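You operate a simulated robot arm through the tools that you are given. There is no shell and no other tool.

The job below is to be done with a simulated robot arm. You get a single attempt, and the scene is never put back.

TASK
Strap both big boxes down: ratchet each strap till its window shows green, and fold the levers.

The check looks at the end state, three seconds after you hand in, the way a careful person would. Anything else that was tipped, shoved, dropped, spilled or broken makes it a failure. Flat cloth is picked up by pressing the open fingertips on it (5 to 10 N) and closing them slowly along it; thin cloth reads only 2 to 8 mm in the jaws.

THE ROBOT
A 6-joint arm with a fingered hand, fixed in place. Base frame: the origin is on the floor under the middle of its stand, x ahead of it, y to its left, z up; the work surface is at about z = 0.43. Lengths are in m, angles in rad, forces in N, time in s.
It reaches about 1.346 m from its shoulder. Its first joint turns from -2.601 to 2.601 rad. Payload 3.5 kg.
The tool frame sits at the grasp point between the pads (the TCP): z along the fingers, y along the line on which they close. The tips reach 0.026 m beyond it. The gripper opens to 0.132 m; its body begins 0.073 m behind the TCP. The gripper is a hand of 4 fingers: y runs from the thumb to the fingers, the wrist lies at [0, 0, -0.234] in the tool frame, and closing takes about 1.5 s.
Orientation is that of the tool frame in the base frame, as a unit quaternion [w, x, y, z]. With the fingers straight down and closing along the base's y, the tool's x points along the base's -x, its y along +y and its z along -z.

THE INTERFACE
- The arm moves only by the tool nudge_tool. Its argument "increments" is a list of rows, each a list of 2 entries, a list of its own where there are three numbers: the shift along the tool's x, y, z in units of 30 mm (1.0 is 30 mm), then the turn, a rotation vector about the tool's x, y, z in units of 5 degrees (1.0 is 5 degrees). In form: [[[x, y, z], [wx, wy, wz]], ...]. A call has 1 to 20 rows; each row shifts and turns the commanded pose from where the row before left it, along the tool's axes as they then stand. "gripper" is the gripper command, from -1 (fully open) to 1 (shut), values between in proportion, set as the call begins (left out, the last holds). A call with a number of a shift or a turn outside -1 to 1 is refused whole. A row lasts 0.2 s, in which the tool goes at most 0.05 m and 0.15 rad; a call with a longer step from one row to the next is refused whole, and so is a gripper value outside its range. Where a pose cannot be reached the arm comes as near as it can. A force on the tool above 60 N (or 10 N above the force at the start of the call, whichever is more), or a blocked arm, ends the call early, and 0.2 s more pass. Each finger travels about 0.108 m/s and halts on what it meets, pressing with about 29 N; the grip force reading is that of the motor and also rises with nothing between the fingers. The clock runs only during rows and for 0.2 s after the last one: add rows that do not move to give the fingers time. It gives the time, the measured TCP pose, the force on the tool (base axes), the opening and the grip force at its end, in the units of the frame above (readings bear some noise), with the torque about the TCP (base axes, N m) and any sound that the robot's microphone picked up.
- Cameras (640 x 400 px; columns grow to the right, rows downward): "scene" is fixed at [0.034, 0.4991, 1.1811]; the picture's right is [-0.45, -0.89, 0.00], its down [-0.53, 0.27, -0.80] and it looks along [0.72, -0.36, -0.60] (base axes); focal length 376 px, centre (320, 200). "wrist" rides on the gripper at [0.068, 0.002, -0.097] in the tool frame; the picture's right is [-0.03, 1.00, 0.00], its down [-0.82, -0.02, -0.58] and it looks along [-0.58, -0.02, 0.82] (tool axes); focal length 270 px, centre (320, 200). There is no depth. A picture from a camera that has moved, and an enlarged one, comes with that camera's place and axes in the base frame and with its lens. The place of the scene camera against the robot may be out by one fixed shift of up to 0.025 m in any direction.
- capture(camera): a new picture of that camera. The clock stands still meanwhile.
- move_column(by): slides the trunk up (or, below 0, down) by that many m; the arm rides with it, the base frame stays. It gives what a move gives, with no picture.
- curl_fingers(finger1, finger2, finger3, thumb_bend): sets how far each is bent, from 0 (flat) to 100 (curled in); at 30 the hand is open as for a grip, at 70 the pads meet at the TCP. One left out holds its place. A second passes; each finger stops where it meets its share of the squeeze, and holds until it gets a number again. A gripper value or a shape takes the hand back. It gives what a move gives, with no picture; readings hold the bend of each and the force on the fingers (four entries, about 0 where the hand has none), thumb and palm.
- preshape(shape): the hand has 4 fingers and takes this shape, open, in about a second: jaw (thumb against the fingers, like two jaws); tri (thumb and two fingers); tip (a fingertip pinch); poke (one finger out to press); point (the index stretched); flat (the hand flat); cup (the hand cupped); fist (a fist). The gripper value then closes the fingers along that shape, each until it touches; the sizes above hold for jaw. It gives what a move gives, with no picture.
- zoom(camera, box): a new picture of the part [left, top, right, bottom] of that camera's present view, enlarged. The clock stands still meanwhile.
- close_job(): hands the job in; it is judged then, once.

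Nothing tells you positions but the pictures and the camera data. Unless the task says otherwise, let go and move clear before handing in.

The tools are called after "Call:" as a command line: name --argument value ..., lists and objects as JSON in quotes. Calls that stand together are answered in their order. nudge_tool: Moves the arm, as the interface text tells. Its arguments: {"type":"object","properties":{"increments":{"type":"array","items":{"type":"array"}},"gripper":{"type":"number"}},"required":["increments"]} The other tools are called the same way: move_column (by) moves the trunk up or down; preshape (shape) gives the hand a shape; curl_fingers (finger1, finger2, finger3, thumb_bend) moves the fingers one by one; capture (camera) takes a picture; zoom (camera, box) takes an enlarged picture of a part of a camera's view; close_job () hands the job in.

At the start:

```text
clock: 0.0
ee_pos: [0.7359, -0.1783, 0.7437]
orientation: [0.0, 0.0, 1.0, 0.0]
contact_force: [0.1, 0.1, -0.6]
ft_torque: [0.02, -0.04, 0.03]
gripper_width: 0.1319
grip_force: 0.3
shape: jaw
bend: [30.0, 30.0, 30.0, 30.0]
finger forces: [0.0, 0.0, 0.1, 0.1, 0.0, 0.0]
trunk travel left (down, up): [-0.642, 0.328]
```

scene: 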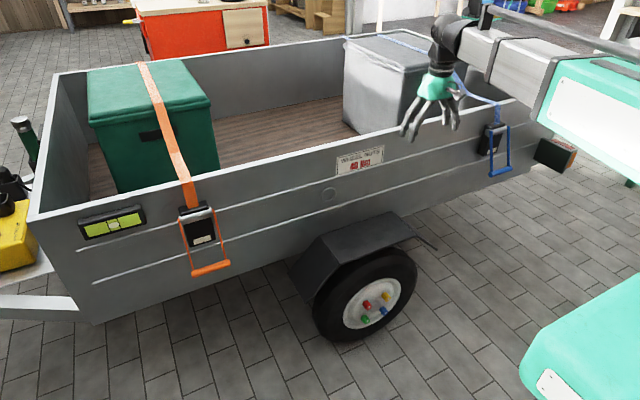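
wrist: 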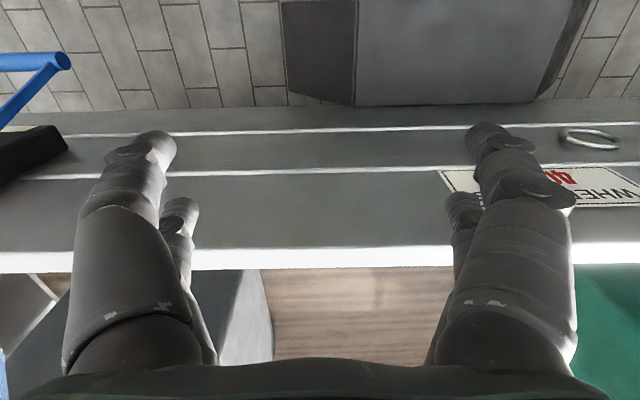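

I see a trailer with a green box under an orange strap and a grey box under a blue strap, each strap with a ratchet and a hanging lever on the near wall. I will look closer at both ratchets first.

Call:
zoom --camera "scene" --box '[150, 180, 270, 290]'

Call:
zoom --camera "scene" --box '[440, 80, 580, 190]'

Call:
zoom --camera "scene" --box '[60, 180, 220, 280]'

Call:
capture --camera "scene"

```text
3.64 times, centred on (210, 235) of scene
camera zoom: at [0.034, 0.4991, 1.1811], right [-0.45, -0.89, 0.0], down [-0.53, 0.27, -0.8], along [0.72, -0.36, -0.6], focal length 1368 px, centre (720, 73)
```

zoom: 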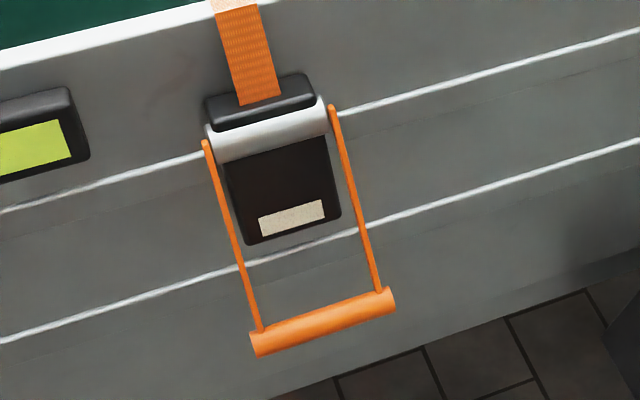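

```text
3.64 times, centred on (510, 135) of scene
camera zoom: at [0.034, 0.4991, 1.1811], right [-0.45, -0.89, 0.0], down [-0.53, 0.27, -0.8], along [0.72, -0.36, -0.6], focal length 1368 px, centre (-371, 436)
```

zoom: 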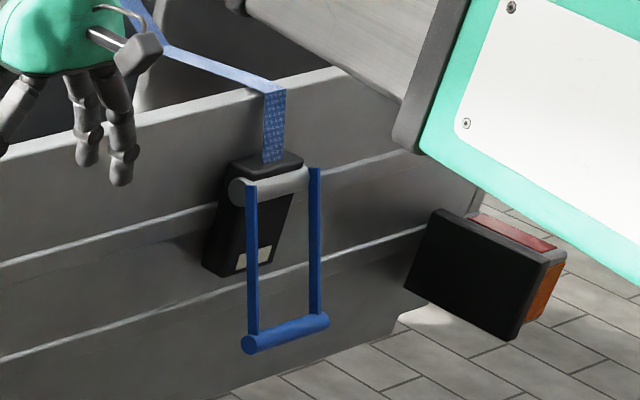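

```text
4.00 times, centred on (140, 230) of scene
camera zoom: at [0.034, 0.4991, 1.1811], right [-0.45, -0.89, 0.0], down [-0.53, 0.27, -0.8], along [0.72, -0.36, -0.6], focal length 1504 px, centre (1040, 80)
```

zoom: 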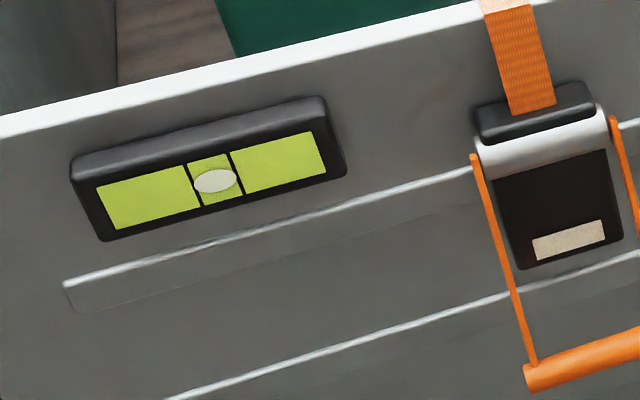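

```text
taken
```

scene: 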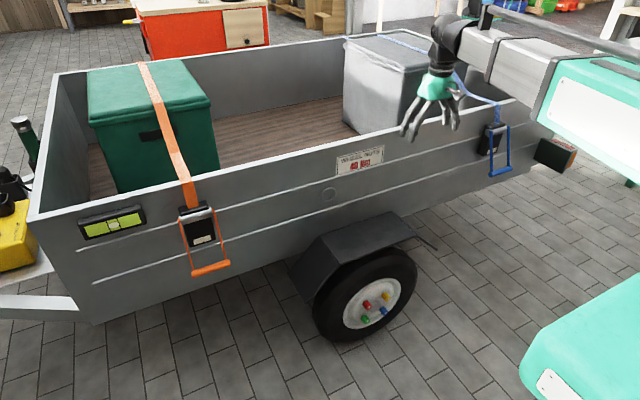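

The wall face seems to be at about x=0.80, top at z=0.70, with the blue ratchet near y=-0.50 and the orange near y=0.45, rollers near z=0.64. I will back off from the wall and look at the blue ratchet from the front with the wrist camera.

Call:
nudge_tool --increments '[[[1, 0, 0], [0, 0, 0]], [[1, 0, 0], [0, 0, 0]], [[1, 0, 0], [0, 0, 0]], [[1, 0, 0], [0, 0, 0]], [[1, 0, 0], [0, 0, 0]], [[1, 0, 0], [0, 0, 0]], [[1, 0, 0], [0, 0, 0]], [[1, 0, 0], [0, 0, 0]], [[1, 0, 0], [0, 0, 0]], [[0, -1, 0], [0, -0.5, 0]], [[0, -1, 0], [0, -0.5, 0]], [[0, -1, 0], [0, -0.5, 0]], [[0, -1, 0], [0, -0.5, 0]], [[0, -1, 0], [0, -0.5, 0]], [[0, -1, 0], [0, -0.5, 0]], [[0, -1, 0], [0, -0.5, 0]], [[0, -1, 0], [0, -0.5, 0]], [[0, -1, 0], [0, -0.5, 0]], [[0, -1, 0], [0, -0.5, 0]]]'

Call:
capture --camera "wrist"

Call:
capture --camera "scene"

```text
clock: 4.0
ee_pos: [0.5007, -0.4883, 0.7643]
orientation: [0.216, 0.0, 0.976, 0.001]
contact_force: [-0.1, 0.4, 0.0]
ft_torque: [-0.01, -0.03, 0.01]
gripper_width: 0.1317
grip_force: 0.0
shape: jaw
bend: [30.0, 30.0, 30.0, 30.0]
finger forces: [0.0, 0.0, 0.1, 0.0, 0.1, 0.0]
out of reach, approached as far as the arm can: row 8, 9, 13, 15, 17, 18, 19
trunk travel left (down, up): [-0.642, 0.328]
```

```text
taken
camera wrist: at [0.3982, -0.4859, 0.8249], right [0.02, 1.0, 0.01], down [0.49, -0.02, 0.87], along [0.87, -0.02, -0.5], focal length 270 px, centre (320, 200)
```

wrist: 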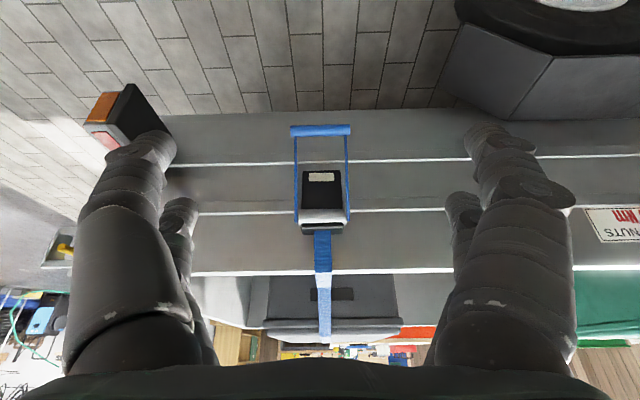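

```text
taken
```

scene: 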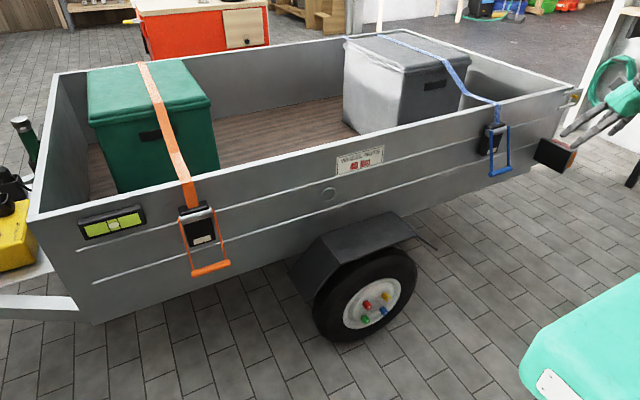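

The wrist view shows the blue ratchet upside down with its window pale, and the lever hanging out a bit from the wall. I'll zoom in to measure it.

Call:
zoom --camera "wrist" --box '[270, 110, 370, 280]'

Call:
zoom --camera "scene" --box '[460, 90, 540, 190]'

```text
2.35 times, centred on (320, 195) of wrist
camera zoom: at [0.3982, -0.4859, 0.8249], right [0.02, 1.0, 0.01], down [0.49, -0.02, 0.87], along [0.87, -0.02, -0.5], focal length 636 px, centre (320, 212)
```

zoom: 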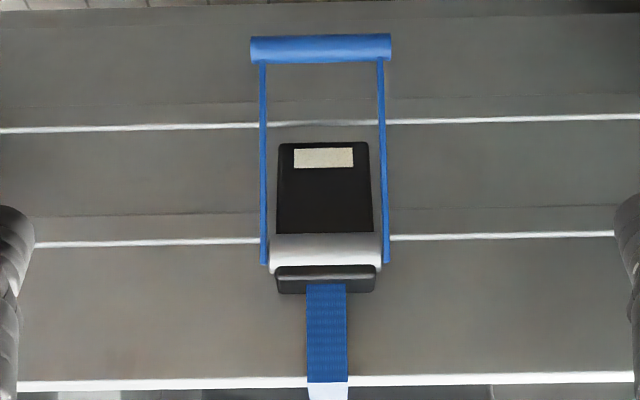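

```text
4.00 times, centred on (500, 140) of scene
camera zoom: at [0.034, 0.4991, 1.1811], right [-0.45, -0.89, 0.0], down [-0.53, 0.27, -0.8], along [0.72, -0.36, -0.6], focal length 1504 px, centre (-400, 440)
```

zoom: 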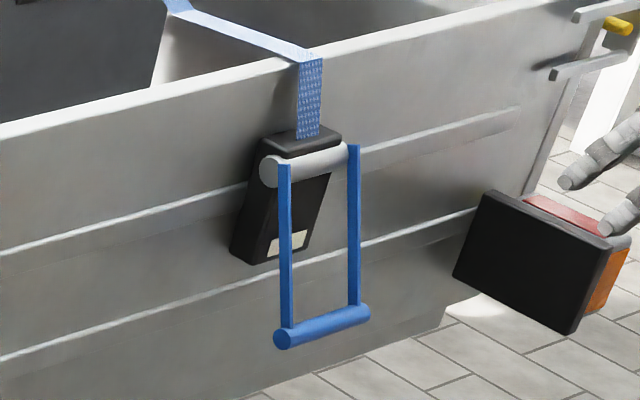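

The blue roller is about (0.76, -0.49, 0.645) and its bar about (0.70, -0.49, 0.53), so the lever is 0.13 m long and hangs about 27° off the wall. I'll turn the hand so the fingers point forward and down, closing across the bar, then check its shape in the pictures.

Call:
nudge_tool --increments '[[[-0.9, 0, 0.45], [0, -1, 0]], [[-0.9, 0, 0.45], [0, -1, 0]], [[-0.9, 0, 0.5], [0, -1, 0]], [[0, 0, 0], [0, -1, 0]], [[0, 0, 0], [0, 0, 1]], [[0, 0, 0], [0, 0, 1]], [[0, 0, 0], [0, 0, 1]], [[0, 0, 0], [0, 0, 1]], [[0, 0, 0], [0, 0, 1]], [[0, 0, 0], [0, 0, 1]], [[0, 0, 0], [0, 0, 1]], [[0, 0, 0], [0, 0, 1]], [[0, 0, 0], [0, 0, 1]], [[0, 0, 0], [0, 0, 1]], [[0, 0, 0], [0, 0, 1]], [[0, 0, 0], [0, 0, 1]], [[0, 0, 0], [0, 0, 1]], [[0, 0, 0], [0, 0, 1]], [[0, 0, 0], [0, 0, 1]], [[0, 0, 0], [0, 0, 1]]]'

Call:
capture --camera "scene"

Call:
capture --camera "wrist"

```text
clock: 8.2
ee_pos: [0.5908, -0.4879, 0.8125]
orientation: [0.293, 0.595, 0.707, 0.246]
contact_force: [0.5, -0.2, 0.7]
ft_torque: [0.01, -0.02, -0.01]
gripper_width: 0.1321
grip_force: 0.1
shape: jaw
bend: [30.0, 30.0, 30.0, 30.0]
finger forces: [0.1, 0.1, 0.0, 0.0, 0.0, 0.0]
out of reach, approached as far as the arm can: row 1, 2, 3, 4
trunk travel left (down, up): [-0.642, 0.328]
```

```text
taken
```

scene: 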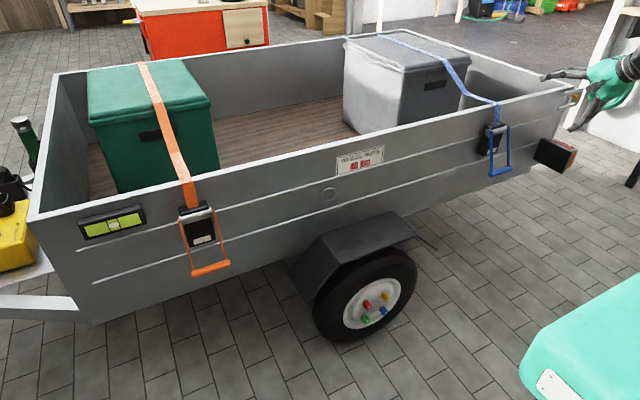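

```text
taken
camera wrist: at [0.516, -0.4198, 0.874], right [0.7, 0.15, 0.7], down [-0.32, -0.81, 0.49], along [0.64, -0.57, -0.52], focal length 270 px, centre (320, 200)
```

wrist: 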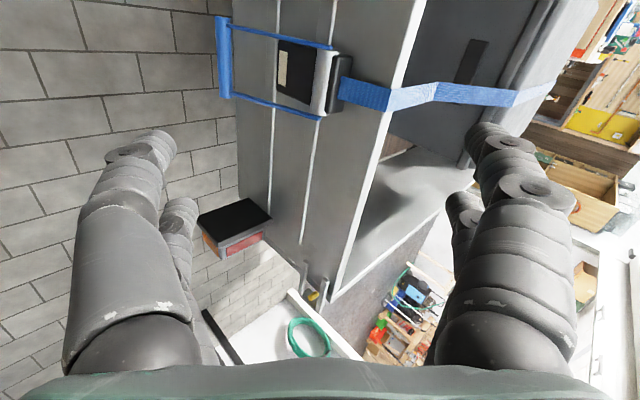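

The hand is well clear above the blue ratchet with the fingers slanted forward and down. I'll finish the turn and try the "tip" shape to see how narrow it is.

Call:
nudge_tool --increments '[[[0, 0, 0], [0, 0, 1]], [[0, 0, 0], [0, 0, 1]]]'

Call:
preshape --shape "tip"

Call:
capture --camera "wrist"

Call:
zoom --camera "scene" --box '[520, 40, 640, 140]'

```text
clock: 8.8
ee_pos: [0.5918, -0.4886, 0.8128]
orientation: [0.27, 0.654, 0.652, 0.271]
contact_force: [0.2, -0.2, 0.9]
ft_torque: [-0.02, -0.01, -0.01]
gripper_width: 0.1319
grip_force: 0.1
shape: jaw
bend: [30.0, 30.0, 30.0, 30.0]
finger forces: [0.0, 0.0, 0.0, 0.0, 0.0, 0.1]
trunk travel left (down, up): [-0.642, 0.328]
```

```text
clock: 9.7
ee_pos: [0.5907, -0.4896, 0.8112]
orientation: [0.271, 0.653, 0.654, 0.27]
contact_force: [0.1, -0.2, 0.4]
ft_torque: [0.01, -0.01, -0.02]
gripper_width: 0.132
grip_force: 0.0
shape: tip
bend: [30.0, 30.0, 30.0, 30.0]
finger forces: [0.1, 0.1, 0.0, 0.0, 0.0, 0.0]
trunk travel left (down, up): [-0.642, 0.328]
```

```text
taken
camera wrist: at [0.5243, -0.4192, 0.8823], right [0.71, -0.03, 0.71], down [-0.42, -0.82, 0.39], along [0.57, -0.58, -0.59], focal length 270 px, centre (320, 200)
```

wrist: 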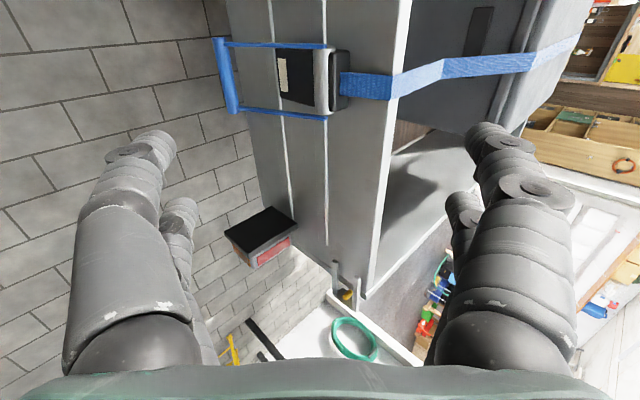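

```text
4.00 times, centred on (580, 90) of scene
camera zoom: at [0.034, 0.4991, 1.1811], right [-0.45, -0.89, 0.0], down [-0.53, 0.27, -0.8], along [0.72, -0.36, -0.6], focal length 1504 px, centre (-720, 640)
```

zoom: 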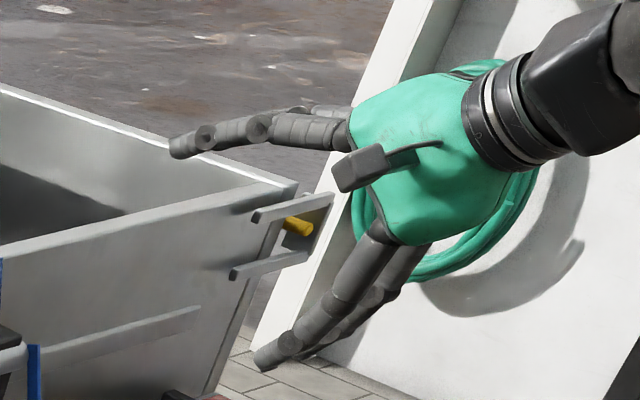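

Two fingers stand on each side, the pair about 0.058 m wide, and the lever's arms are about 0.07 m apart, so the hand can just go between them. I'll flatten the hand's pitch to 25° below level and come to a place in front of the bar with the jaws half open.

Call:
preshape --shape "jaw"

Call:
nudge_tool --increments '[[[0, 0, 0], [-1, 0, 0]], [[0, 0, 0], [-1, 0, 0]], [[0, 0, 0], [-1, 0, 0]], [[0, 0, 0], [-1, 0, 0]], [[0, -0.878, 0.364], [0, 0, 0]], [[0, -0.878, 0.364], [0, 0, 0]], [[0, -0.878, 0.364], [0, 0, 0]], [[0, -0.878, 0.364], [0, 0, 0]], [[0, -0.878, 0.364], [0, 0, 0]], [[0, -0.878, 0.364], [0, 0, 0]], [[0, -0.878, 0.364], [0, 0, 0]], [[0, -0.878, 0.364], [0, 0, 0]], [[0, 0, 0], [0, 0, 0]]]' --gripper 0

Call:
capture --camera "wrist"

Call:
capture --camera "scene"

```text
clock: 10.6
ee_pos: [0.591, -0.4881, 0.8122]
orientation: [0.271, 0.653, 0.653, 0.27]
contact_force: [0.2, -0.5, 0.3]
ft_torque: [-0.04, 0.0, 0.0]
gripper_width: 0.1319
grip_force: 0.1
shape: jaw
bend: [30.0, 30.0, 30.0, 30.0]
finger forces: [0.0, 0.1, 0.0, 0.1, 0.0, 0.1]
trunk travel left (down, up): [-0.642, 0.328]
```

```text
clock: 13.4
ee_pos: [0.5898, -0.488, 0.8778]
orientation: [0.38, 0.597, 0.596, 0.379]
contact_force: [0.4, 0.8, 0.4]
ft_torque: [0.03, 0.0, -0.01]
gripper_width: 0.0665
grip_force: 0.0
shape: jaw
bend: [73.0, 73.0, 73.0, 70.0]
finger forces: [0.1, 0.0, 0.0, 0.1, 0.0, 0.0]
out of reach, approached as far as the arm can: row 1, 2, 3, 4, 5, 6, 7, 8, 9, 10, 11, 12
trunk travel left (down, up): [-0.642, 0.328]
```

```text
taken
camera wrist: at [0.5046, -0.4193, 0.9214], right [0.42, -0.03, 0.91], down [-0.53, -0.82, 0.23], along [0.73, -0.58, -0.36], focal length 270 px, centre (320, 200)
```

wrist: 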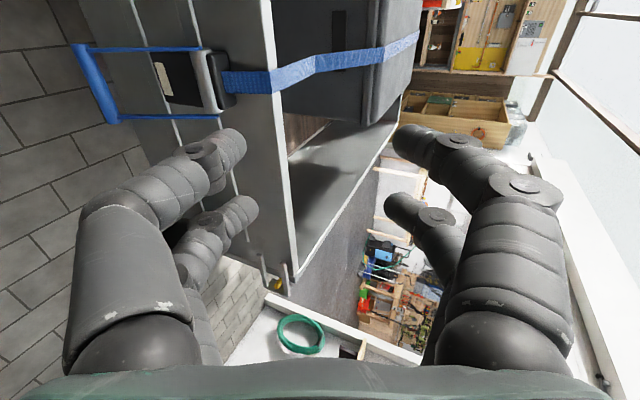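

```text
taken
```

scene: 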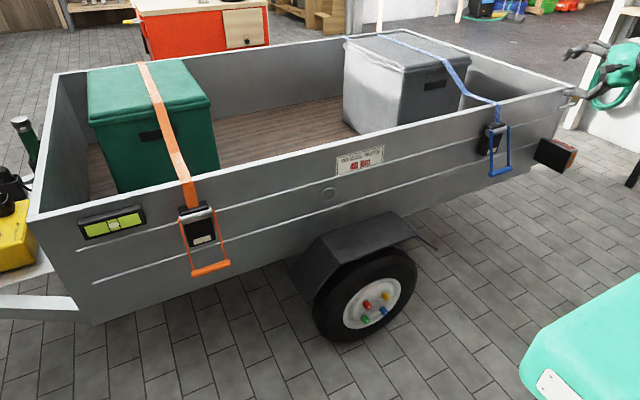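

The pose low down in front is out of reach with the trunk this high, so the hand stayed at z=0.88. I'll lower the trunk so the arm rides down in front of the wall; the hand is at x=0.59, clear of everything.

Call:
move_column --by -0.25

Call:
capture --camera "scene"

Call:
capture --camera "wrist"

```text
clock: 16.0
ee_pos: [0.5909, -0.4876, 0.6295]
orientation: [0.379, 0.596, 0.597, 0.38]
contact_force: [0.2, -0.2, -0.6]
ft_torque: [-0.02, 0.03, 0.01]
gripper_width: 0.0664
grip_force: 0.0
shape: jaw
bend: [73.0, 73.0, 73.0, 70.0]
finger forces: [0.1, 0.0, 0.0, 0.0, 0.0, 0.1]
trunk travel left (down, up): [-0.392, 0.578]
```

```text
taken
```

scene: 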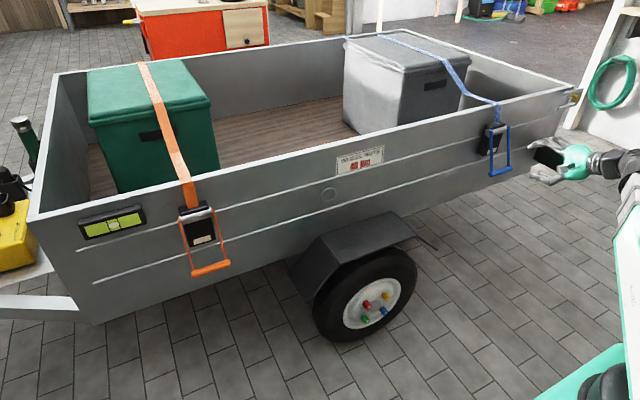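

```text
taken
camera wrist: at [0.5046, -0.4193, 0.6714], right [0.42, -0.03, 0.91], down [-0.53, -0.82, 0.23], along [0.73, -0.58, -0.36], focal length 270 px, centre (320, 200)
```

wrist: 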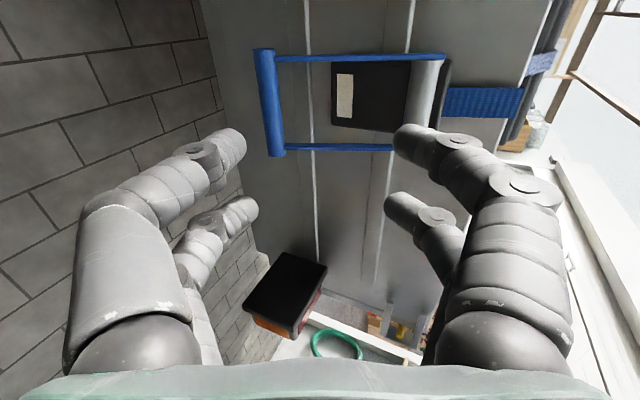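

The bar now reads as centred at (0.699, -0.488, 0.530), right in line with the hand. I'll make a small test move to see how the commanded pose follows after the trunk shift.

Call:
nudge_tool --increments '[[[0, 0, 0], [0, 0, 0]], [[0, -0.75, 0.3], [0, 0, 0]], [[0, -0.75, 0.3], [0, 0, 0]], [[0, 0, 0], [0, 0, 0]]]'

Call:
capture --camera "wrist"

```text
clock: 17.0
ee_pos: [0.5918, -0.4884, 0.6281]
orientation: [0.38, 0.596, 0.597, 0.379]
contact_force: [0.5, -0.7, 0.4]
ft_torque: [0.03, 0.03, -0.01]
gripper_width: 0.0664
grip_force: 0.0
shape: jaw
bend: [73.0, 73.0, 73.0, 70.0]
finger forces: [0.0, 0.1, 0.1, 0.0, 0.0, 0.1]
out of reach, approached as far as the arm can: row 2, 3
trunk travel left (down, up): [-0.392, 0.578]
```

```text
taken
camera wrist: at [0.5046, -0.4193, 0.6714], right [0.42, -0.03, 0.91], down [-0.53, -0.82, 0.23], along [0.73, -0.58, -0.36], focal length 270 px, centre (320, 200)
```

wrist: 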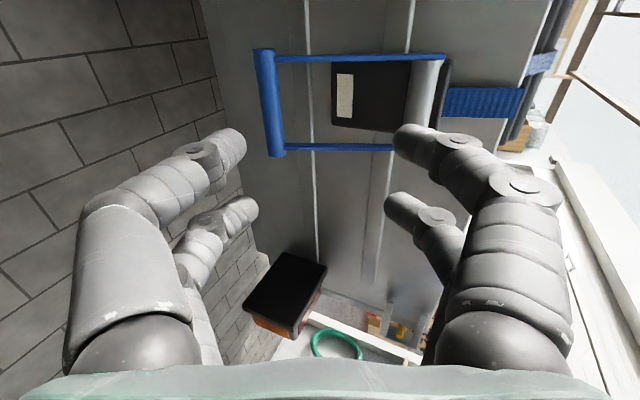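

The arm is too folded to go lower by itself, so the trunk has to come down more to give room. I'll lower it 0.15 m; the hand stays well in front of the wall and the bar.

Call:
move_column --by -0.15

Call:
nudge_tool --increments '[[[0, 0.5, 0], [0, 0, 0]], [[0, 0.5, 0], [0, 0, 0]], [[0, 0, 0], [0, 0, 0]]]'

Call:
capture --camera "wrist"

Call:
capture --camera "scene"

```text
clock: 18.7
ee_pos: [0.5904, -0.4899, 0.48]
orientation: [0.379, 0.597, 0.597, 0.379]
contact_force: [0.7, -0.5, -0.4]
ft_torque: [0.0, -0.03, 0.01]
gripper_width: 0.0665
grip_force: 0.2
shape: jaw
bend: [73.0, 73.0, 73.0, 70.0]
finger forces: [0.0, 0.0, 0.0, 0.0, 0.0, 0.1]
trunk travel left (down, up): [-0.242, 0.728]
```

```text
clock: 19.5
ee_pos: [0.5981, -0.4882, 0.4787]
orientation: [0.38, 0.596, 0.596, 0.379]
contact_force: [0.7, -0.2, -0.5]
ft_torque: [0.03, -0.01, -0.02]
gripper_width: 0.0664
grip_force: 0.0
shape: jaw
bend: [73.0, 73.0, 73.0, 70.0]
finger forces: [0.0, 0.1, 0.0, 0.0, 0.0, 0.0]
out of reach, approached as far as the arm can: row 1, 2
trunk travel left (down, up): [-0.242, 0.728]
```

```text
taken
camera wrist: at [0.5111, -0.4192, 0.5215], right [0.42, -0.03, 0.91], down [-0.53, -0.82, 0.23], along [0.73, -0.58, -0.36], focal length 270 px, centre (320, 200)
```

wrist: 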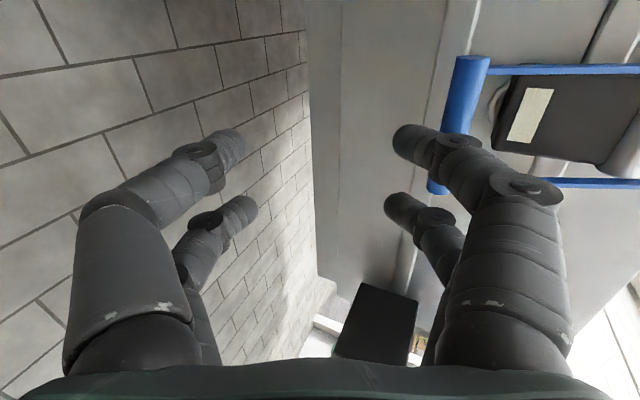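

```text
taken
```

scene: 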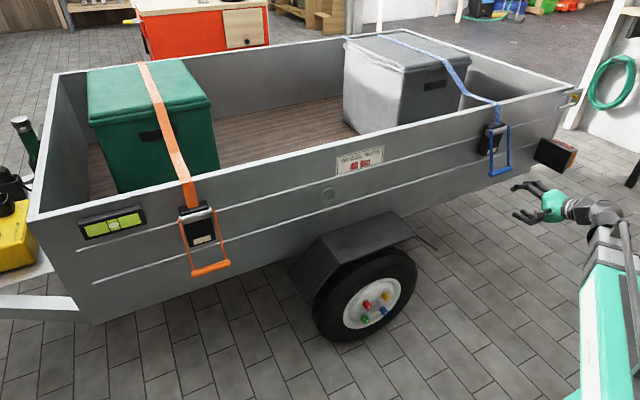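

The reach limit seems to be nearness to the robot rather than height. I'll go forward a little at this height, below the bar, then try rising.

Call:
nudge_tool --increments '[[[0, 0.423, 0.906], [0, 0, 0]], [[0, 0, 0], [0, 0, 0]], [[0, 0.906, -0.423], [0, 0, 0]], [[0, 0, 0], [0, 0, 0]]]'

```text
clock: 20.5
ee_pos: [0.6262, -0.4883, 0.4788]
orientation: [0.379, 0.598, 0.596, 0.38]
contact_force: [1.5, -0.4, 0.2]
ft_torque: [-0.01, -0.02, 0.04]
gripper_width: 0.0666
grip_force: 0.0
shape: jaw
bend: [73.0, 73.0, 73.0, 70.0]
finger forces: [0.0, 0.0, 0.0, 0.0, 0.0, 0.0]
out of reach, approached as far as the arm can: row 3
trunk travel left (down, up): [-0.242, 0.728]
```

The wrist height turns out to be set only by the trunk: every pose so far had the wrist at the same level, and the hand's pitch does the rest. I'll raise the trunk 0.05 m so that the jaws line up with the bar, then check alignment before sliding forward.

Call:
move_column --by 0.05

Call:
capture --camera "wrist"

Call:
zoom --camera "scene" --box '[460, 90, 640, 240]'

```text
clock: 21.4
ee_pos: [0.6256, -0.4882, 0.5294]
orientation: [0.379, 0.596, 0.597, 0.38]
contact_force: [-0.3, 0.7, 0.2]
ft_torque: [0.03, -0.01, 0.02]
gripper_width: 0.0665
grip_force: 0.1
shape: jaw
bend: [73.0, 73.0, 73.0, 70.0]
finger forces: [0.1, 0.1, 0.1, 0.0, 0.0, 0.1]
trunk travel left (down, up): [-0.292, 0.678]
```

```text
taken
camera wrist: at [0.5406, -0.4195, 0.5714], right [0.42, -0.03, 0.91], down [-0.53, -0.82, 0.23], along [0.73, -0.58, -0.36], focal length 270 px, centre (320, 200)
```

wrist: 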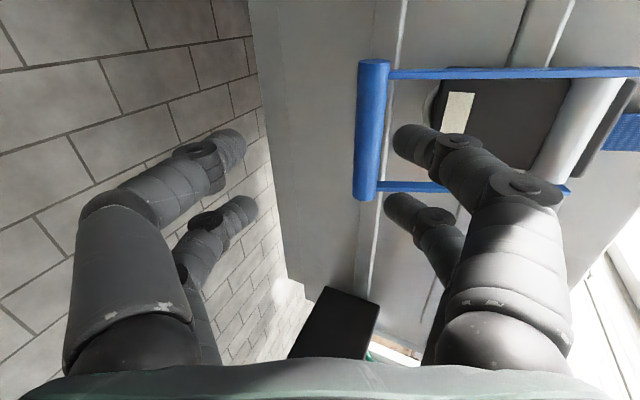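

```text
2.67 times, centred on (550, 165) of scene
camera zoom: at [0.034, 0.4991, 1.1811], right [-0.45, -0.89, 0.0], down [-0.53, 0.27, -0.8], along [0.72, -0.36, -0.6], focal length 1003 px, centre (-293, 293)
```

zoom: 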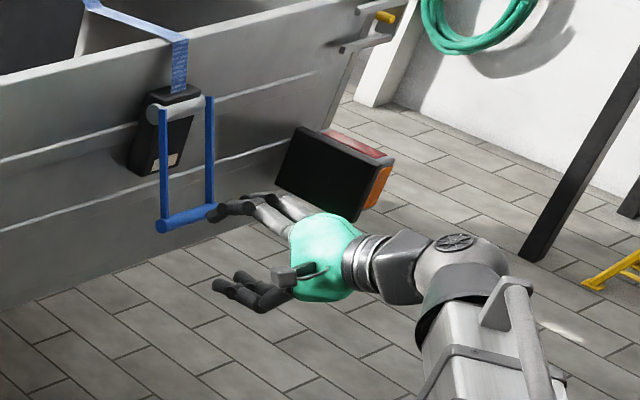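

The bar reads at (0.701, -0.488, 0.527), level with the TCP and straight ahead. I'll slide forward part of the way and look at how the fingers sit between the lever's arms.

Call:
nudge_tool --increments '[[[0, 0, 0], [0, 0, 0]], [[0, 0.4, 0.9], [0, 0, 0]], [[0, 0.2, 0.4], [0, 0, 0]], [[0, 0, 0], [0, 0, 0]]]' --gripper -0.2

Call:
capture --camera "wrist"

Call:
zoom --camera "scene" --box '[460, 90, 580, 210]'

```text
clock: 22.4
ee_pos: [0.6692, -0.4895, 0.5281]
orientation: [0.381, 0.596, 0.596, 0.38]
contact_force: [0.1, 0.5, -0.6]
ft_torque: [0.0, 0.02, 0.01]
gripper_width: 0.0785
grip_force: 0.0
shape: jaw
bend: [71.0, 71.0, 71.0, 70.0]
finger forces: [0.0, 0.1, 0.0, 0.0, 0.0, 0.0]
trunk travel left (down, up): [-0.292, 0.678]
```

```text
taken
camera wrist: at [0.5834, -0.4196, 0.5715], right [0.42, -0.03, 0.91], down [-0.53, -0.82, 0.23], along [0.73, -0.58, -0.36], focal length 270 px, centre (320, 200)
```

wrist: 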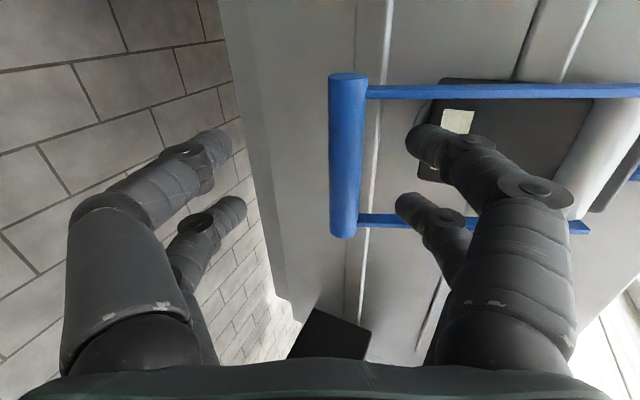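

```text
3.33 times, centred on (520, 150) of scene
camera zoom: at [0.034, 0.4991, 1.1811], right [-0.45, -0.89, 0.0], down [-0.53, 0.27, -0.8], along [0.72, -0.36, -0.6], focal length 1254 px, centre (-347, 367)
```

zoom: 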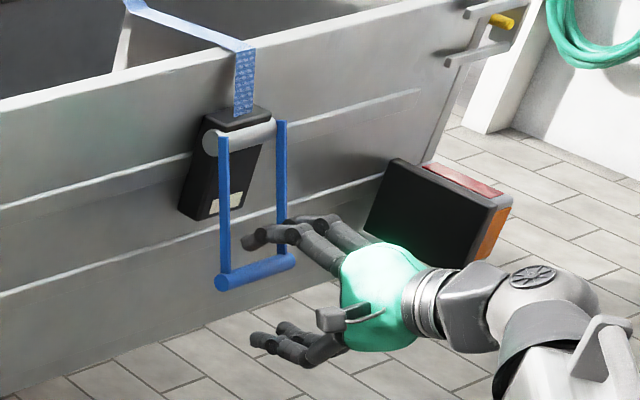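

The bar is between the jaws' planes and centred side to side. I'll go the last 0.03 m forward and close gently on the bar.

Call:
nudge_tool --increments '[[[0, 0.23, 0.48], [0, 0, 0]], [[0, 0.23, 0.48], [0, 0, 0]], [[0, 0, 0], [0, 0, 0]]]'

Call:
capture --camera "wrist"

Call:
zoom --camera "scene" --box '[460, 90, 580, 210]'

```text
clock: 23.2
ee_pos: [0.702, -0.4893, 0.5279]
orientation: [0.38, 0.597, 0.597, 0.378]
contact_force: [0.2, -0.6, 0.2]
ft_torque: [0.01, 0.03, -0.02]
gripper_width: 0.0786
grip_force: 0.1
shape: jaw
bend: [71.0, 71.0, 71.0, 70.0]
finger forces: [0.0, 0.0, 0.0, 0.0, 0.0, 0.0]
trunk travel left (down, up): [-0.292, 0.678]
```

```text
taken
camera wrist: at [0.6159, -0.4198, 0.5714], right [0.42, -0.03, 0.91], down [-0.53, -0.82, 0.23], along [0.73, -0.58, -0.36], focal length 270 px, centre (320, 200)
```

wrist: 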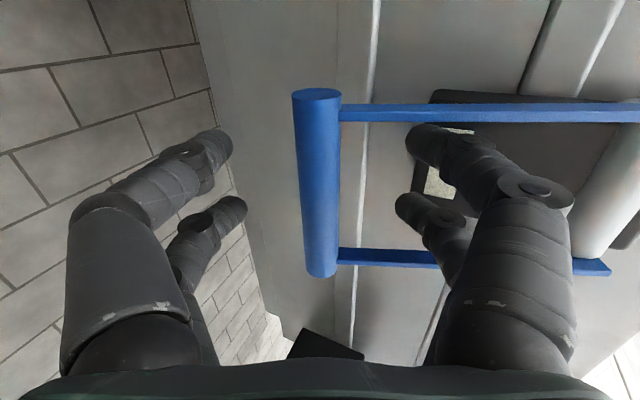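

```text
3.33 times, centred on (520, 150) of scene
camera zoom: at [0.034, 0.4991, 1.1811], right [-0.45, -0.89, 0.0], down [-0.53, 0.27, -0.8], along [0.72, -0.36, -0.6], focal length 1254 px, centre (-347, 367)
```

zoom: 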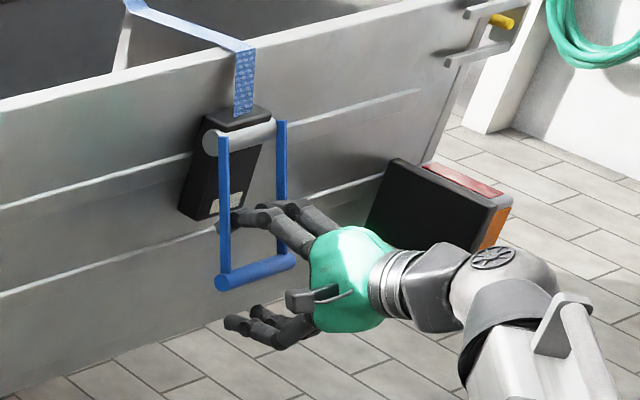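

The bar is right at the TCP with the upper fingers between the arms. Now I close on it.

Call:
nudge_tool --increments '[[[0, 0, 0], [0, 0, 0]], [[0, 0, 0], [0, 0, 0]], [[0, 0, 0], [0, 0, 0]], [[0, 0, 0], [0, 0, 0]], [[0, 0, 0], [0, 0, 0]], [[0, 0, 0], [0, 0, 0]]]' --gripper 1

Call:
capture --camera "wrist"

Call:
zoom --camera "scene" --box '[460, 90, 580, 210]'

```text
clock: 24.6
ee_pos: [0.7017, -0.4893, 0.5275]
orientation: [0.38, 0.597, 0.596, 0.38]
contact_force: [0.7, 1.4, -1.5]
ft_torque: [0.01, 0.0, 0.04]
gripper_width: 0.0
grip_force: 29.3
shape: jaw
bend: [70.0, 70.0, 70.0, 71.0]
finger forces: [0.0, 0.0, 0.0, 0.0, 0.1, 0.1]
trunk travel left (down, up): [-0.292, 0.678]
```

```text
taken
camera wrist: at [0.6158, -0.4199, 0.5713], right [0.42, -0.03, 0.91], down [-0.53, -0.82, 0.23], along [0.73, -0.58, -0.36], focal length 270 px, centre (320, 200)
```

wrist: 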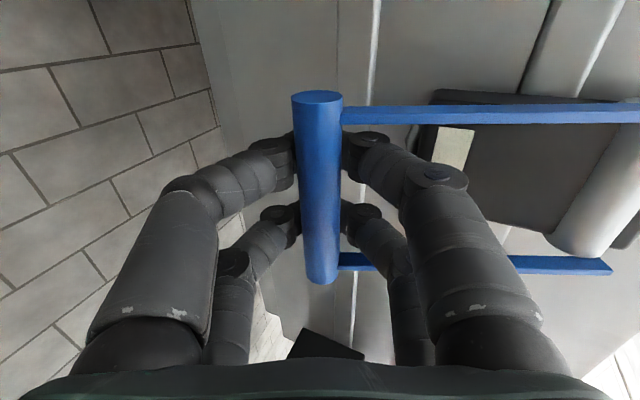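

```text
3.33 times, centred on (520, 150) of scene
camera zoom: at [0.034, 0.4991, 1.1811], right [-0.45, -0.89, 0.0], down [-0.53, 0.27, -0.8], along [0.72, -0.36, -0.6], focal length 1254 px, centre (-347, 367)
```

zoom: 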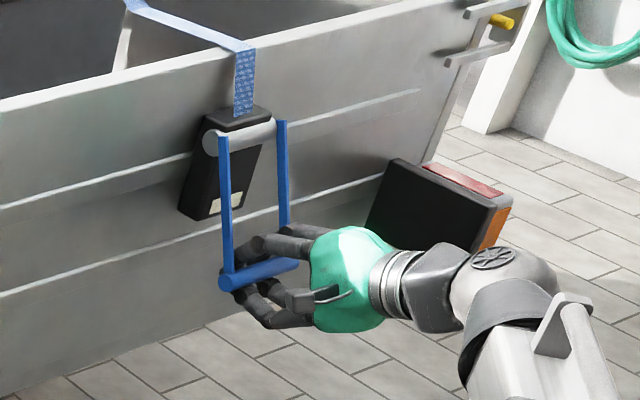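

The fingers have closed behind the bar and cage it without squeezing. I'll start raising the lever gently along its arc, pitching the hand up as I go, and listen for clicks.

Call:
nudge_tool --increments '[[[0, 0.07, -0.49], [-0.43, 0, 0]], [[0, 0.07, -0.49], [-0.43, 0, 0]], [[0, 0.15, -0.35], [-0.42, 0, 0]], [[0, 0.15, -0.35], [-0.42, 0, 0]], [[0, 0, 0], [0, 0, 0]]]'

Call:
zoom --camera "scene" --box '[460, 90, 580, 210]'

Call:
capture --camera "wrist"

```text
clock: 25.9
ee_pos: [0.6605, -0.489, 0.561]
orientation: [0.422, 0.566, 0.568, 0.422]
contact_force: [3.5, -0.8, 0.2]
ft_torque: [0.02, -0.01, -0.01]
gripper_width: 0.0
grip_force: 29.1
shape: jaw
bend: [70.0, 70.0, 70.0, 71.0]
finger forces: [0.1, 0.1, 0.0, 0.1, 0.0, 0.1]
trunk travel left (down, up): [-0.292, 0.678]
```

```text
3.33 times, centred on (520, 150) of scene
camera zoom: at [0.034, 0.4991, 1.1811], right [-0.45, -0.89, 0.0], down [-0.53, 0.27, -0.8], along [0.72, -0.36, -0.6], focal length 1254 px, centre (-347, 367)
```

zoom: 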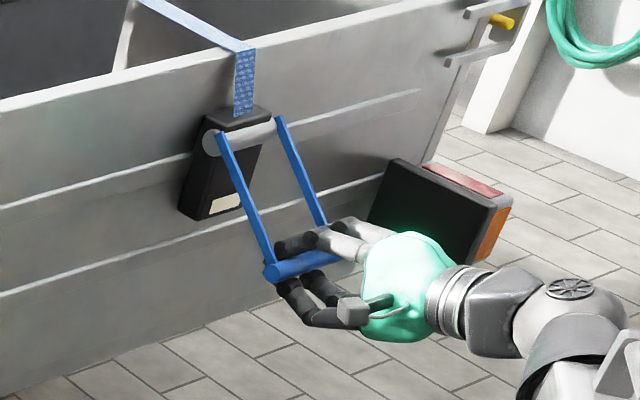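

```text
taken
camera wrist: at [0.5686, -0.4196, 0.5905], right [0.28, -0.03, 0.96], down [-0.56, -0.82, 0.14], along [0.78, -0.58, -0.25], focal length 270 px, centre (320, 200)
```

wrist: 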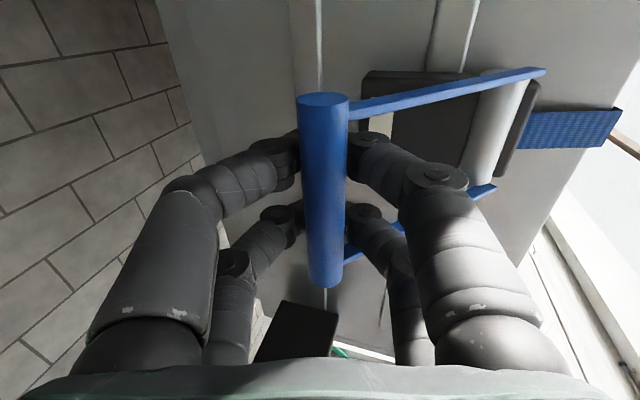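

The lever follows with little force. I'll carry on raising it toward and past level.

Call:
nudge_tool --increments '[[[0, 0.23, -0.3], [-0.48, 0, 0]], [[0, 0.23, -0.3], [-0.48, 0, 0]], [[0, 0.3, -0.23], [-0.5, 0, 0]], [[0, 0.3, -0.23], [-0.5, 0, 0]], [[0, 0.35, -0.14], [-0.54, 0, 0]], [[0, 0.35, -0.14], [-0.54, 0, 0]], [[0, 0.38, -0.05], [-0.56, 0, 0]], [[0, 0.38, -0.05], [-0.56, 0, 0]], [[0, 0, 0], [0, 0, 0]]]'

Call:
zoom --camera "scene" --box '[460, 90, 580, 210]'

Call:
capture --camera "wrist"

```text
clock: 27.9
ee_pos: [0.6294, -0.4896, 0.6432]
orientation: [0.516, 0.483, 0.483, 0.517]
contact_force: [47.0, 0.2, -4.9]
ft_torque: [-0.03, 0.44, -0.15]
gripper_width: 0.0
grip_force: 28.8
shape: jaw
bend: [65.0, 67.0, 70.0, 72.0]
finger forces: [38.7, 0.0, 0.0, 0.0, 0.1, 0.0]
trunk travel left (down, up): [-0.292, 0.678]
```

```text
3.33 times, centred on (520, 150) of scene
camera zoom: at [0.034, 0.4991, 1.1811], right [-0.45, -0.89, 0.0], down [-0.53, 0.27, -0.8], along [0.72, -0.36, -0.6], focal length 1254 px, centre (-347, 367)
```

zoom: 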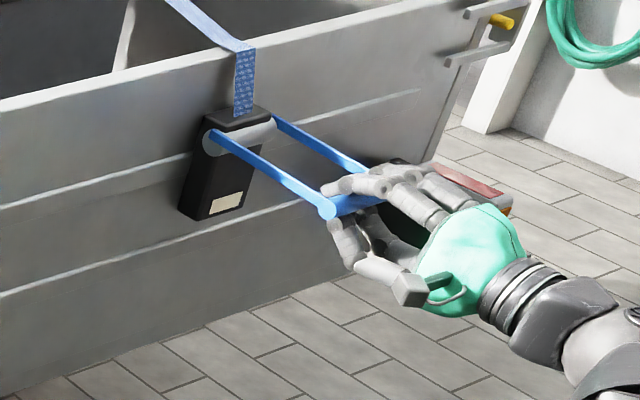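

```text
taken
camera wrist: at [0.5327, -0.4195, 0.6377], right [-0.07, -0.02, 1.0], down [-0.57, -0.82, -0.06], along [0.82, -0.58, 0.04], focal length 270 px, centre (320, 200)
```

wrist: 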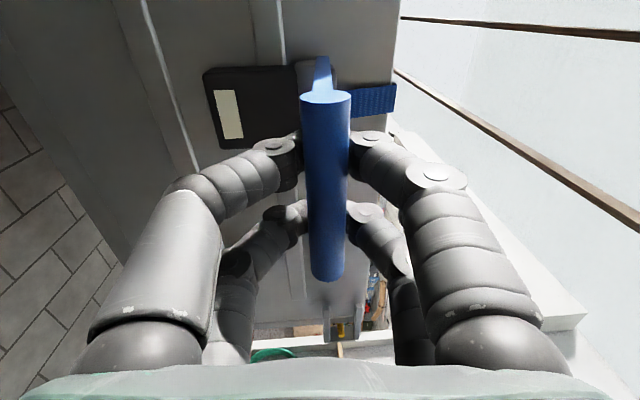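

The lever is near level, but I'm pulling outward at 47 N, so the hand is a bit too far back. I'll ease forward about 1 cm, then keep raising.

Call:
nudge_tool --increments '[[[0, 0, 0.3], [0, 0, 0]], [[0, 0, 0], [0, 0, 0]]]'

Call:
nudge_tool --increments '[[[0, 0.37, 0.06], [-0.55, 0, 0]], [[0, 0.37, 0.06], [-0.55, 0, 0]], [[0, 0.35, 0.15], [-0.55, 0, 0]], [[0, 0, 0], [0, 0, 0]]]'

Call:
zoom --camera "scene" --box '[460, 90, 580, 210]'

Call:
capture --camera "wrist"

```text
clock: 28.4
ee_pos: [0.6352, -0.4892, 0.6457]
orientation: [0.519, 0.482, 0.481, 0.517]
contact_force: [-0.6, -1.0, 0.8]
ft_torque: [0.0, -0.02, 0.04]
gripper_width: 0.0
grip_force: 29.2
shape: jaw
bend: [67.0, 67.0, 70.0, 72.0]
finger forces: [0.1, 0.0, 0.0, 0.1, 0.0, 0.0]
trunk travel left (down, up): [-0.292, 0.678]
```

```text
clock: 29.4
ee_pos: [0.6393, -0.4895, 0.6771]
orientation: [0.551, 0.443, 0.443, 0.551]
contact_force: [-0.2, 0.8, -0.9]
ft_torque: [-0.04, 0.01, -0.02]
gripper_width: 0.0
grip_force: 29.0
shape: jaw
bend: [67.0, 67.0, 70.0, 72.0]
finger forces: [0.1, 0.0, 0.0, 0.1, 1.8, 0.0]
trunk travel left (down, up): [-0.292, 0.678]
```

```text
3.33 times, centred on (520, 150) of scene
camera zoom: at [0.034, 0.4991, 1.1811], right [-0.45, -0.89, 0.0], down [-0.53, 0.27, -0.8], along [0.72, -0.36, -0.6], focal length 1254 px, centre (-347, 367)
```

zoom: 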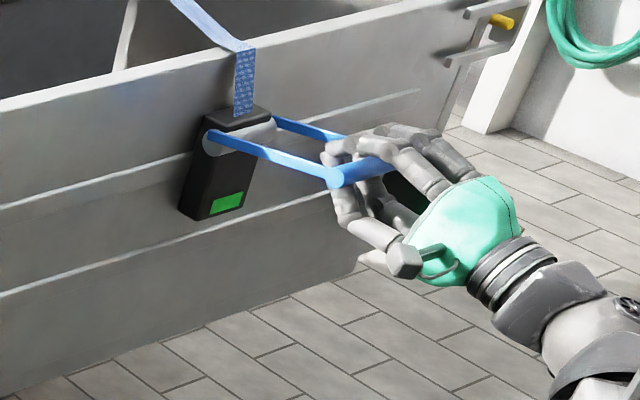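

```text
taken
camera wrist: at [0.546, -0.4194, 0.6588], right [-0.21, -0.03, 0.98], down [-0.56, -0.82, -0.14], along [0.8, -0.58, 0.16], focal length 270 px, centre (320, 200)
```

wrist: 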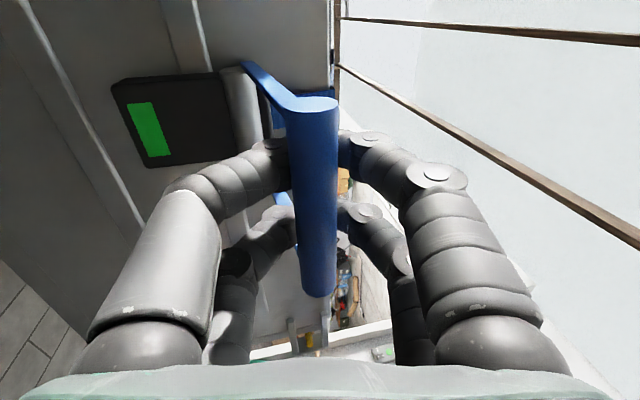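

The blue window has turned green at this point of the stroke. I'll stop raising and take a closer look before bringing the lever down.

Call:
zoom --camera "scene" --box '[470, 100, 550, 160]'

Call:
zoom --camera "wrist" --box '[100, 60, 260, 180]'

Call:
capture --camera "scene"

```text
6.67 times, centred on (510, 130) of scene
camera zoom: at [0.034, 0.4991, 1.1811], right [-0.45, -0.89, 0.0], down [-0.53, 0.27, -0.8], along [0.72, -0.36, -0.6], focal length 2507 px, centre (-947, 667)
```

zoom: 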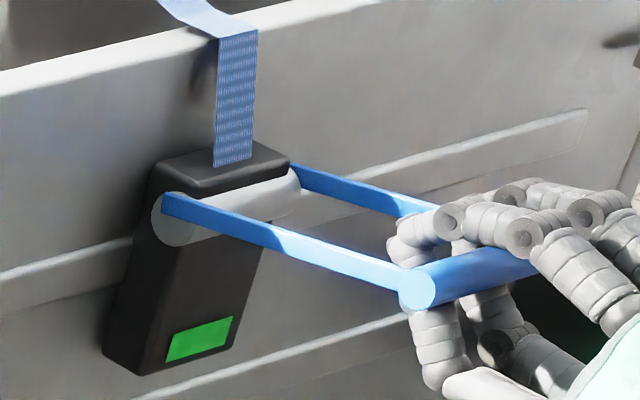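

```text
3.33 times, centred on (180, 120) of wrist
camera zoom: at [0.546, -0.4194, 0.6588], right [-0.21, -0.03, 0.98], down [-0.56, -0.82, -0.14], along [0.8, -0.58, 0.16], focal length 901 px, centre (787, 467)
```

zoom: 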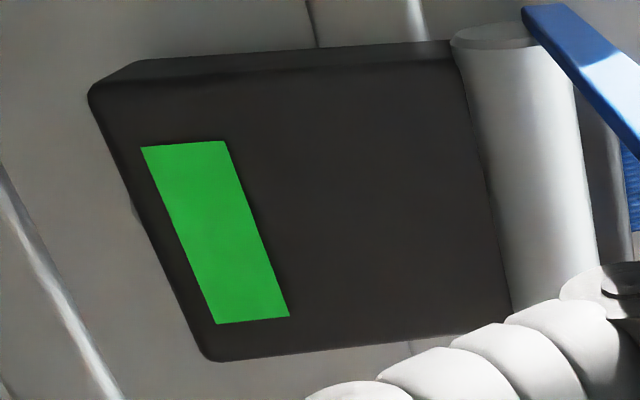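

```text
taken
```

scene: 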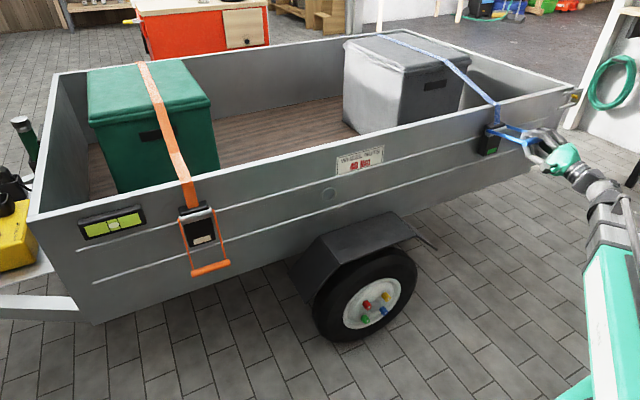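

It is plainly green after this one stroke, so I'll tighten no further. I'll bring the lever back down along the same arc.

Call:
nudge_tool --increments '[[[0, -0.51, -0.15], [0.79, 0, 0]], [[0, -0.51, -0.15], [0.79, 0, 0]], [[0, -0.4, 0], [0.58, 0, 0]], [[0, -0.4, 0], [0.58, 0, 0]], [[0, -0.383, 0.105], [0.57, 0, 0]], [[0, -0.383, 0.105], [0.57, 0, 0]], [[0, 0, 0], [0, 0, 0]]]'

Call:
zoom --camera "scene" --box '[460, 90, 580, 210]'

Call:
capture --camera "wrist"

```text
clock: 31.1
ee_pos: [0.6424, -0.4884, 0.5987]
orientation: [0.468, 0.53, 0.53, 0.468]
contact_force: [-0.1, -0.1, 0.9]
ft_torque: [-0.04, 0.03, 0.03]
gripper_width: 0.0
grip_force: 28.6
shape: jaw
bend: [67.0, 67.0, 70.0, 72.0]
finger forces: [0.1, 0.0, 0.0, 0.1, 0.0, 0.0]
trunk travel left (down, up): [-0.292, 0.678]
```

```text
3.33 times, centred on (520, 150) of scene
camera zoom: at [0.034, 0.4991, 1.1811], right [-0.45, -0.89, 0.0], down [-0.53, 0.27, -0.8], along [0.72, -0.36, -0.6], focal length 1254 px, centre (-347, 367)
```

zoom: 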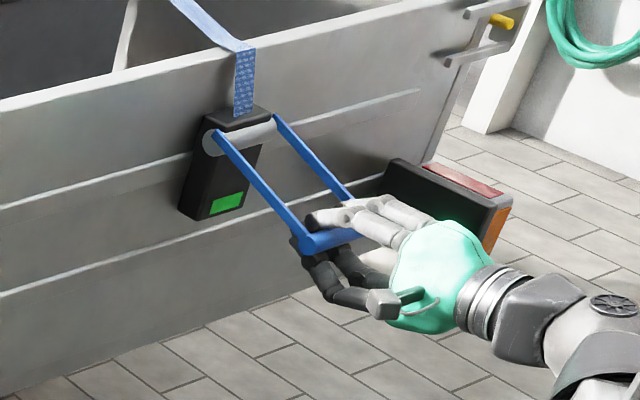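

```text
taken
camera wrist: at [0.5478, -0.4192, 0.6126], right [0.12, -0.03, 0.99], down [-0.58, -0.82, 0.05], along [0.81, -0.58, -0.12], focal length 270 px, centre (320, 200)
```

wrist: 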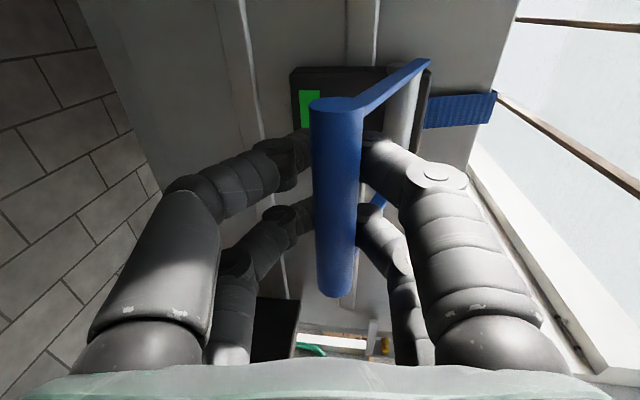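

The window stays green as the lever comes down. I'll bring it on down to about its starting angle.

Call:
nudge_tool --increments '[[[0, -0.338, 0.203], [0.54, 0, 0]], [[0, -0.338, 0.203], [0.54, 0, 0]], [[0, -0.274, 0.277], [0.49, 0, 0]], [[0, -0.274, 0.277], [0.49, 0, 0]], [[0, -0.19, 0.34], [0.44, 0, 0]], [[0, -0.19, 0.34], [0.44, 0, 0]], [[0, -0.113, 0.483], [0.46, 0, 0]], [[0, -0.113, 0.483], [0.46, 0, 0]], [[0, 0, 0], [0, 0, 0]]]'

Call:
zoom --camera "scene" --box '[460, 90, 580, 210]'

Call:
capture --camera "wrist"

```text
clock: 33.0
ee_pos: [0.7045, -0.4896, 0.5237]
orientation: [0.374, 0.601, 0.6, 0.372]
contact_force: [1.2, 0.5, 0.0]
ft_torque: [0.0, 0.0, 0.04]
gripper_width: 0.0
grip_force: 28.8
shape: jaw
bend: [67.0, 67.0, 70.0, 72.0]
finger forces: [0.2, 0.0, 0.0, 0.0, 0.0, 0.0]
trunk travel left (down, up): [-0.292, 0.678]
```

```text
3.33 times, centred on (520, 150) of scene
camera zoom: at [0.034, 0.4991, 1.1811], right [-0.45, -0.89, 0.0], down [-0.53, 0.27, -0.8], along [0.72, -0.36, -0.6], focal length 1254 px, centre (-347, 367)
```

zoom: 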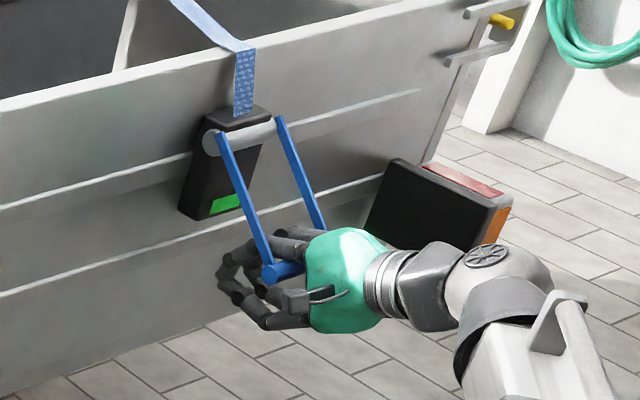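

```text
taken
camera wrist: at [0.6189, -0.4195, 0.5687], right [0.44, -0.03, 0.9], down [-0.53, -0.82, 0.24], along [0.72, -0.58, -0.38], focal length 270 px, centre (320, 200)
```

wrist: 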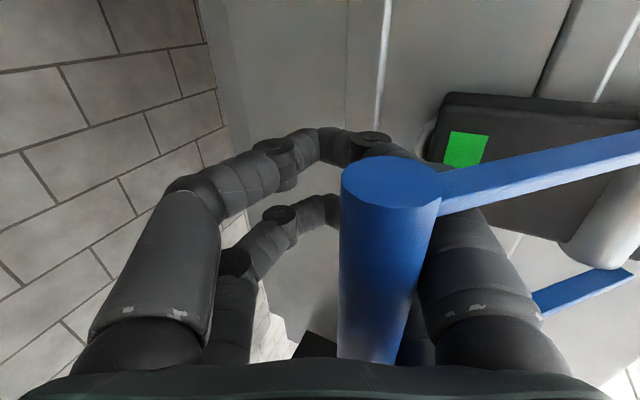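

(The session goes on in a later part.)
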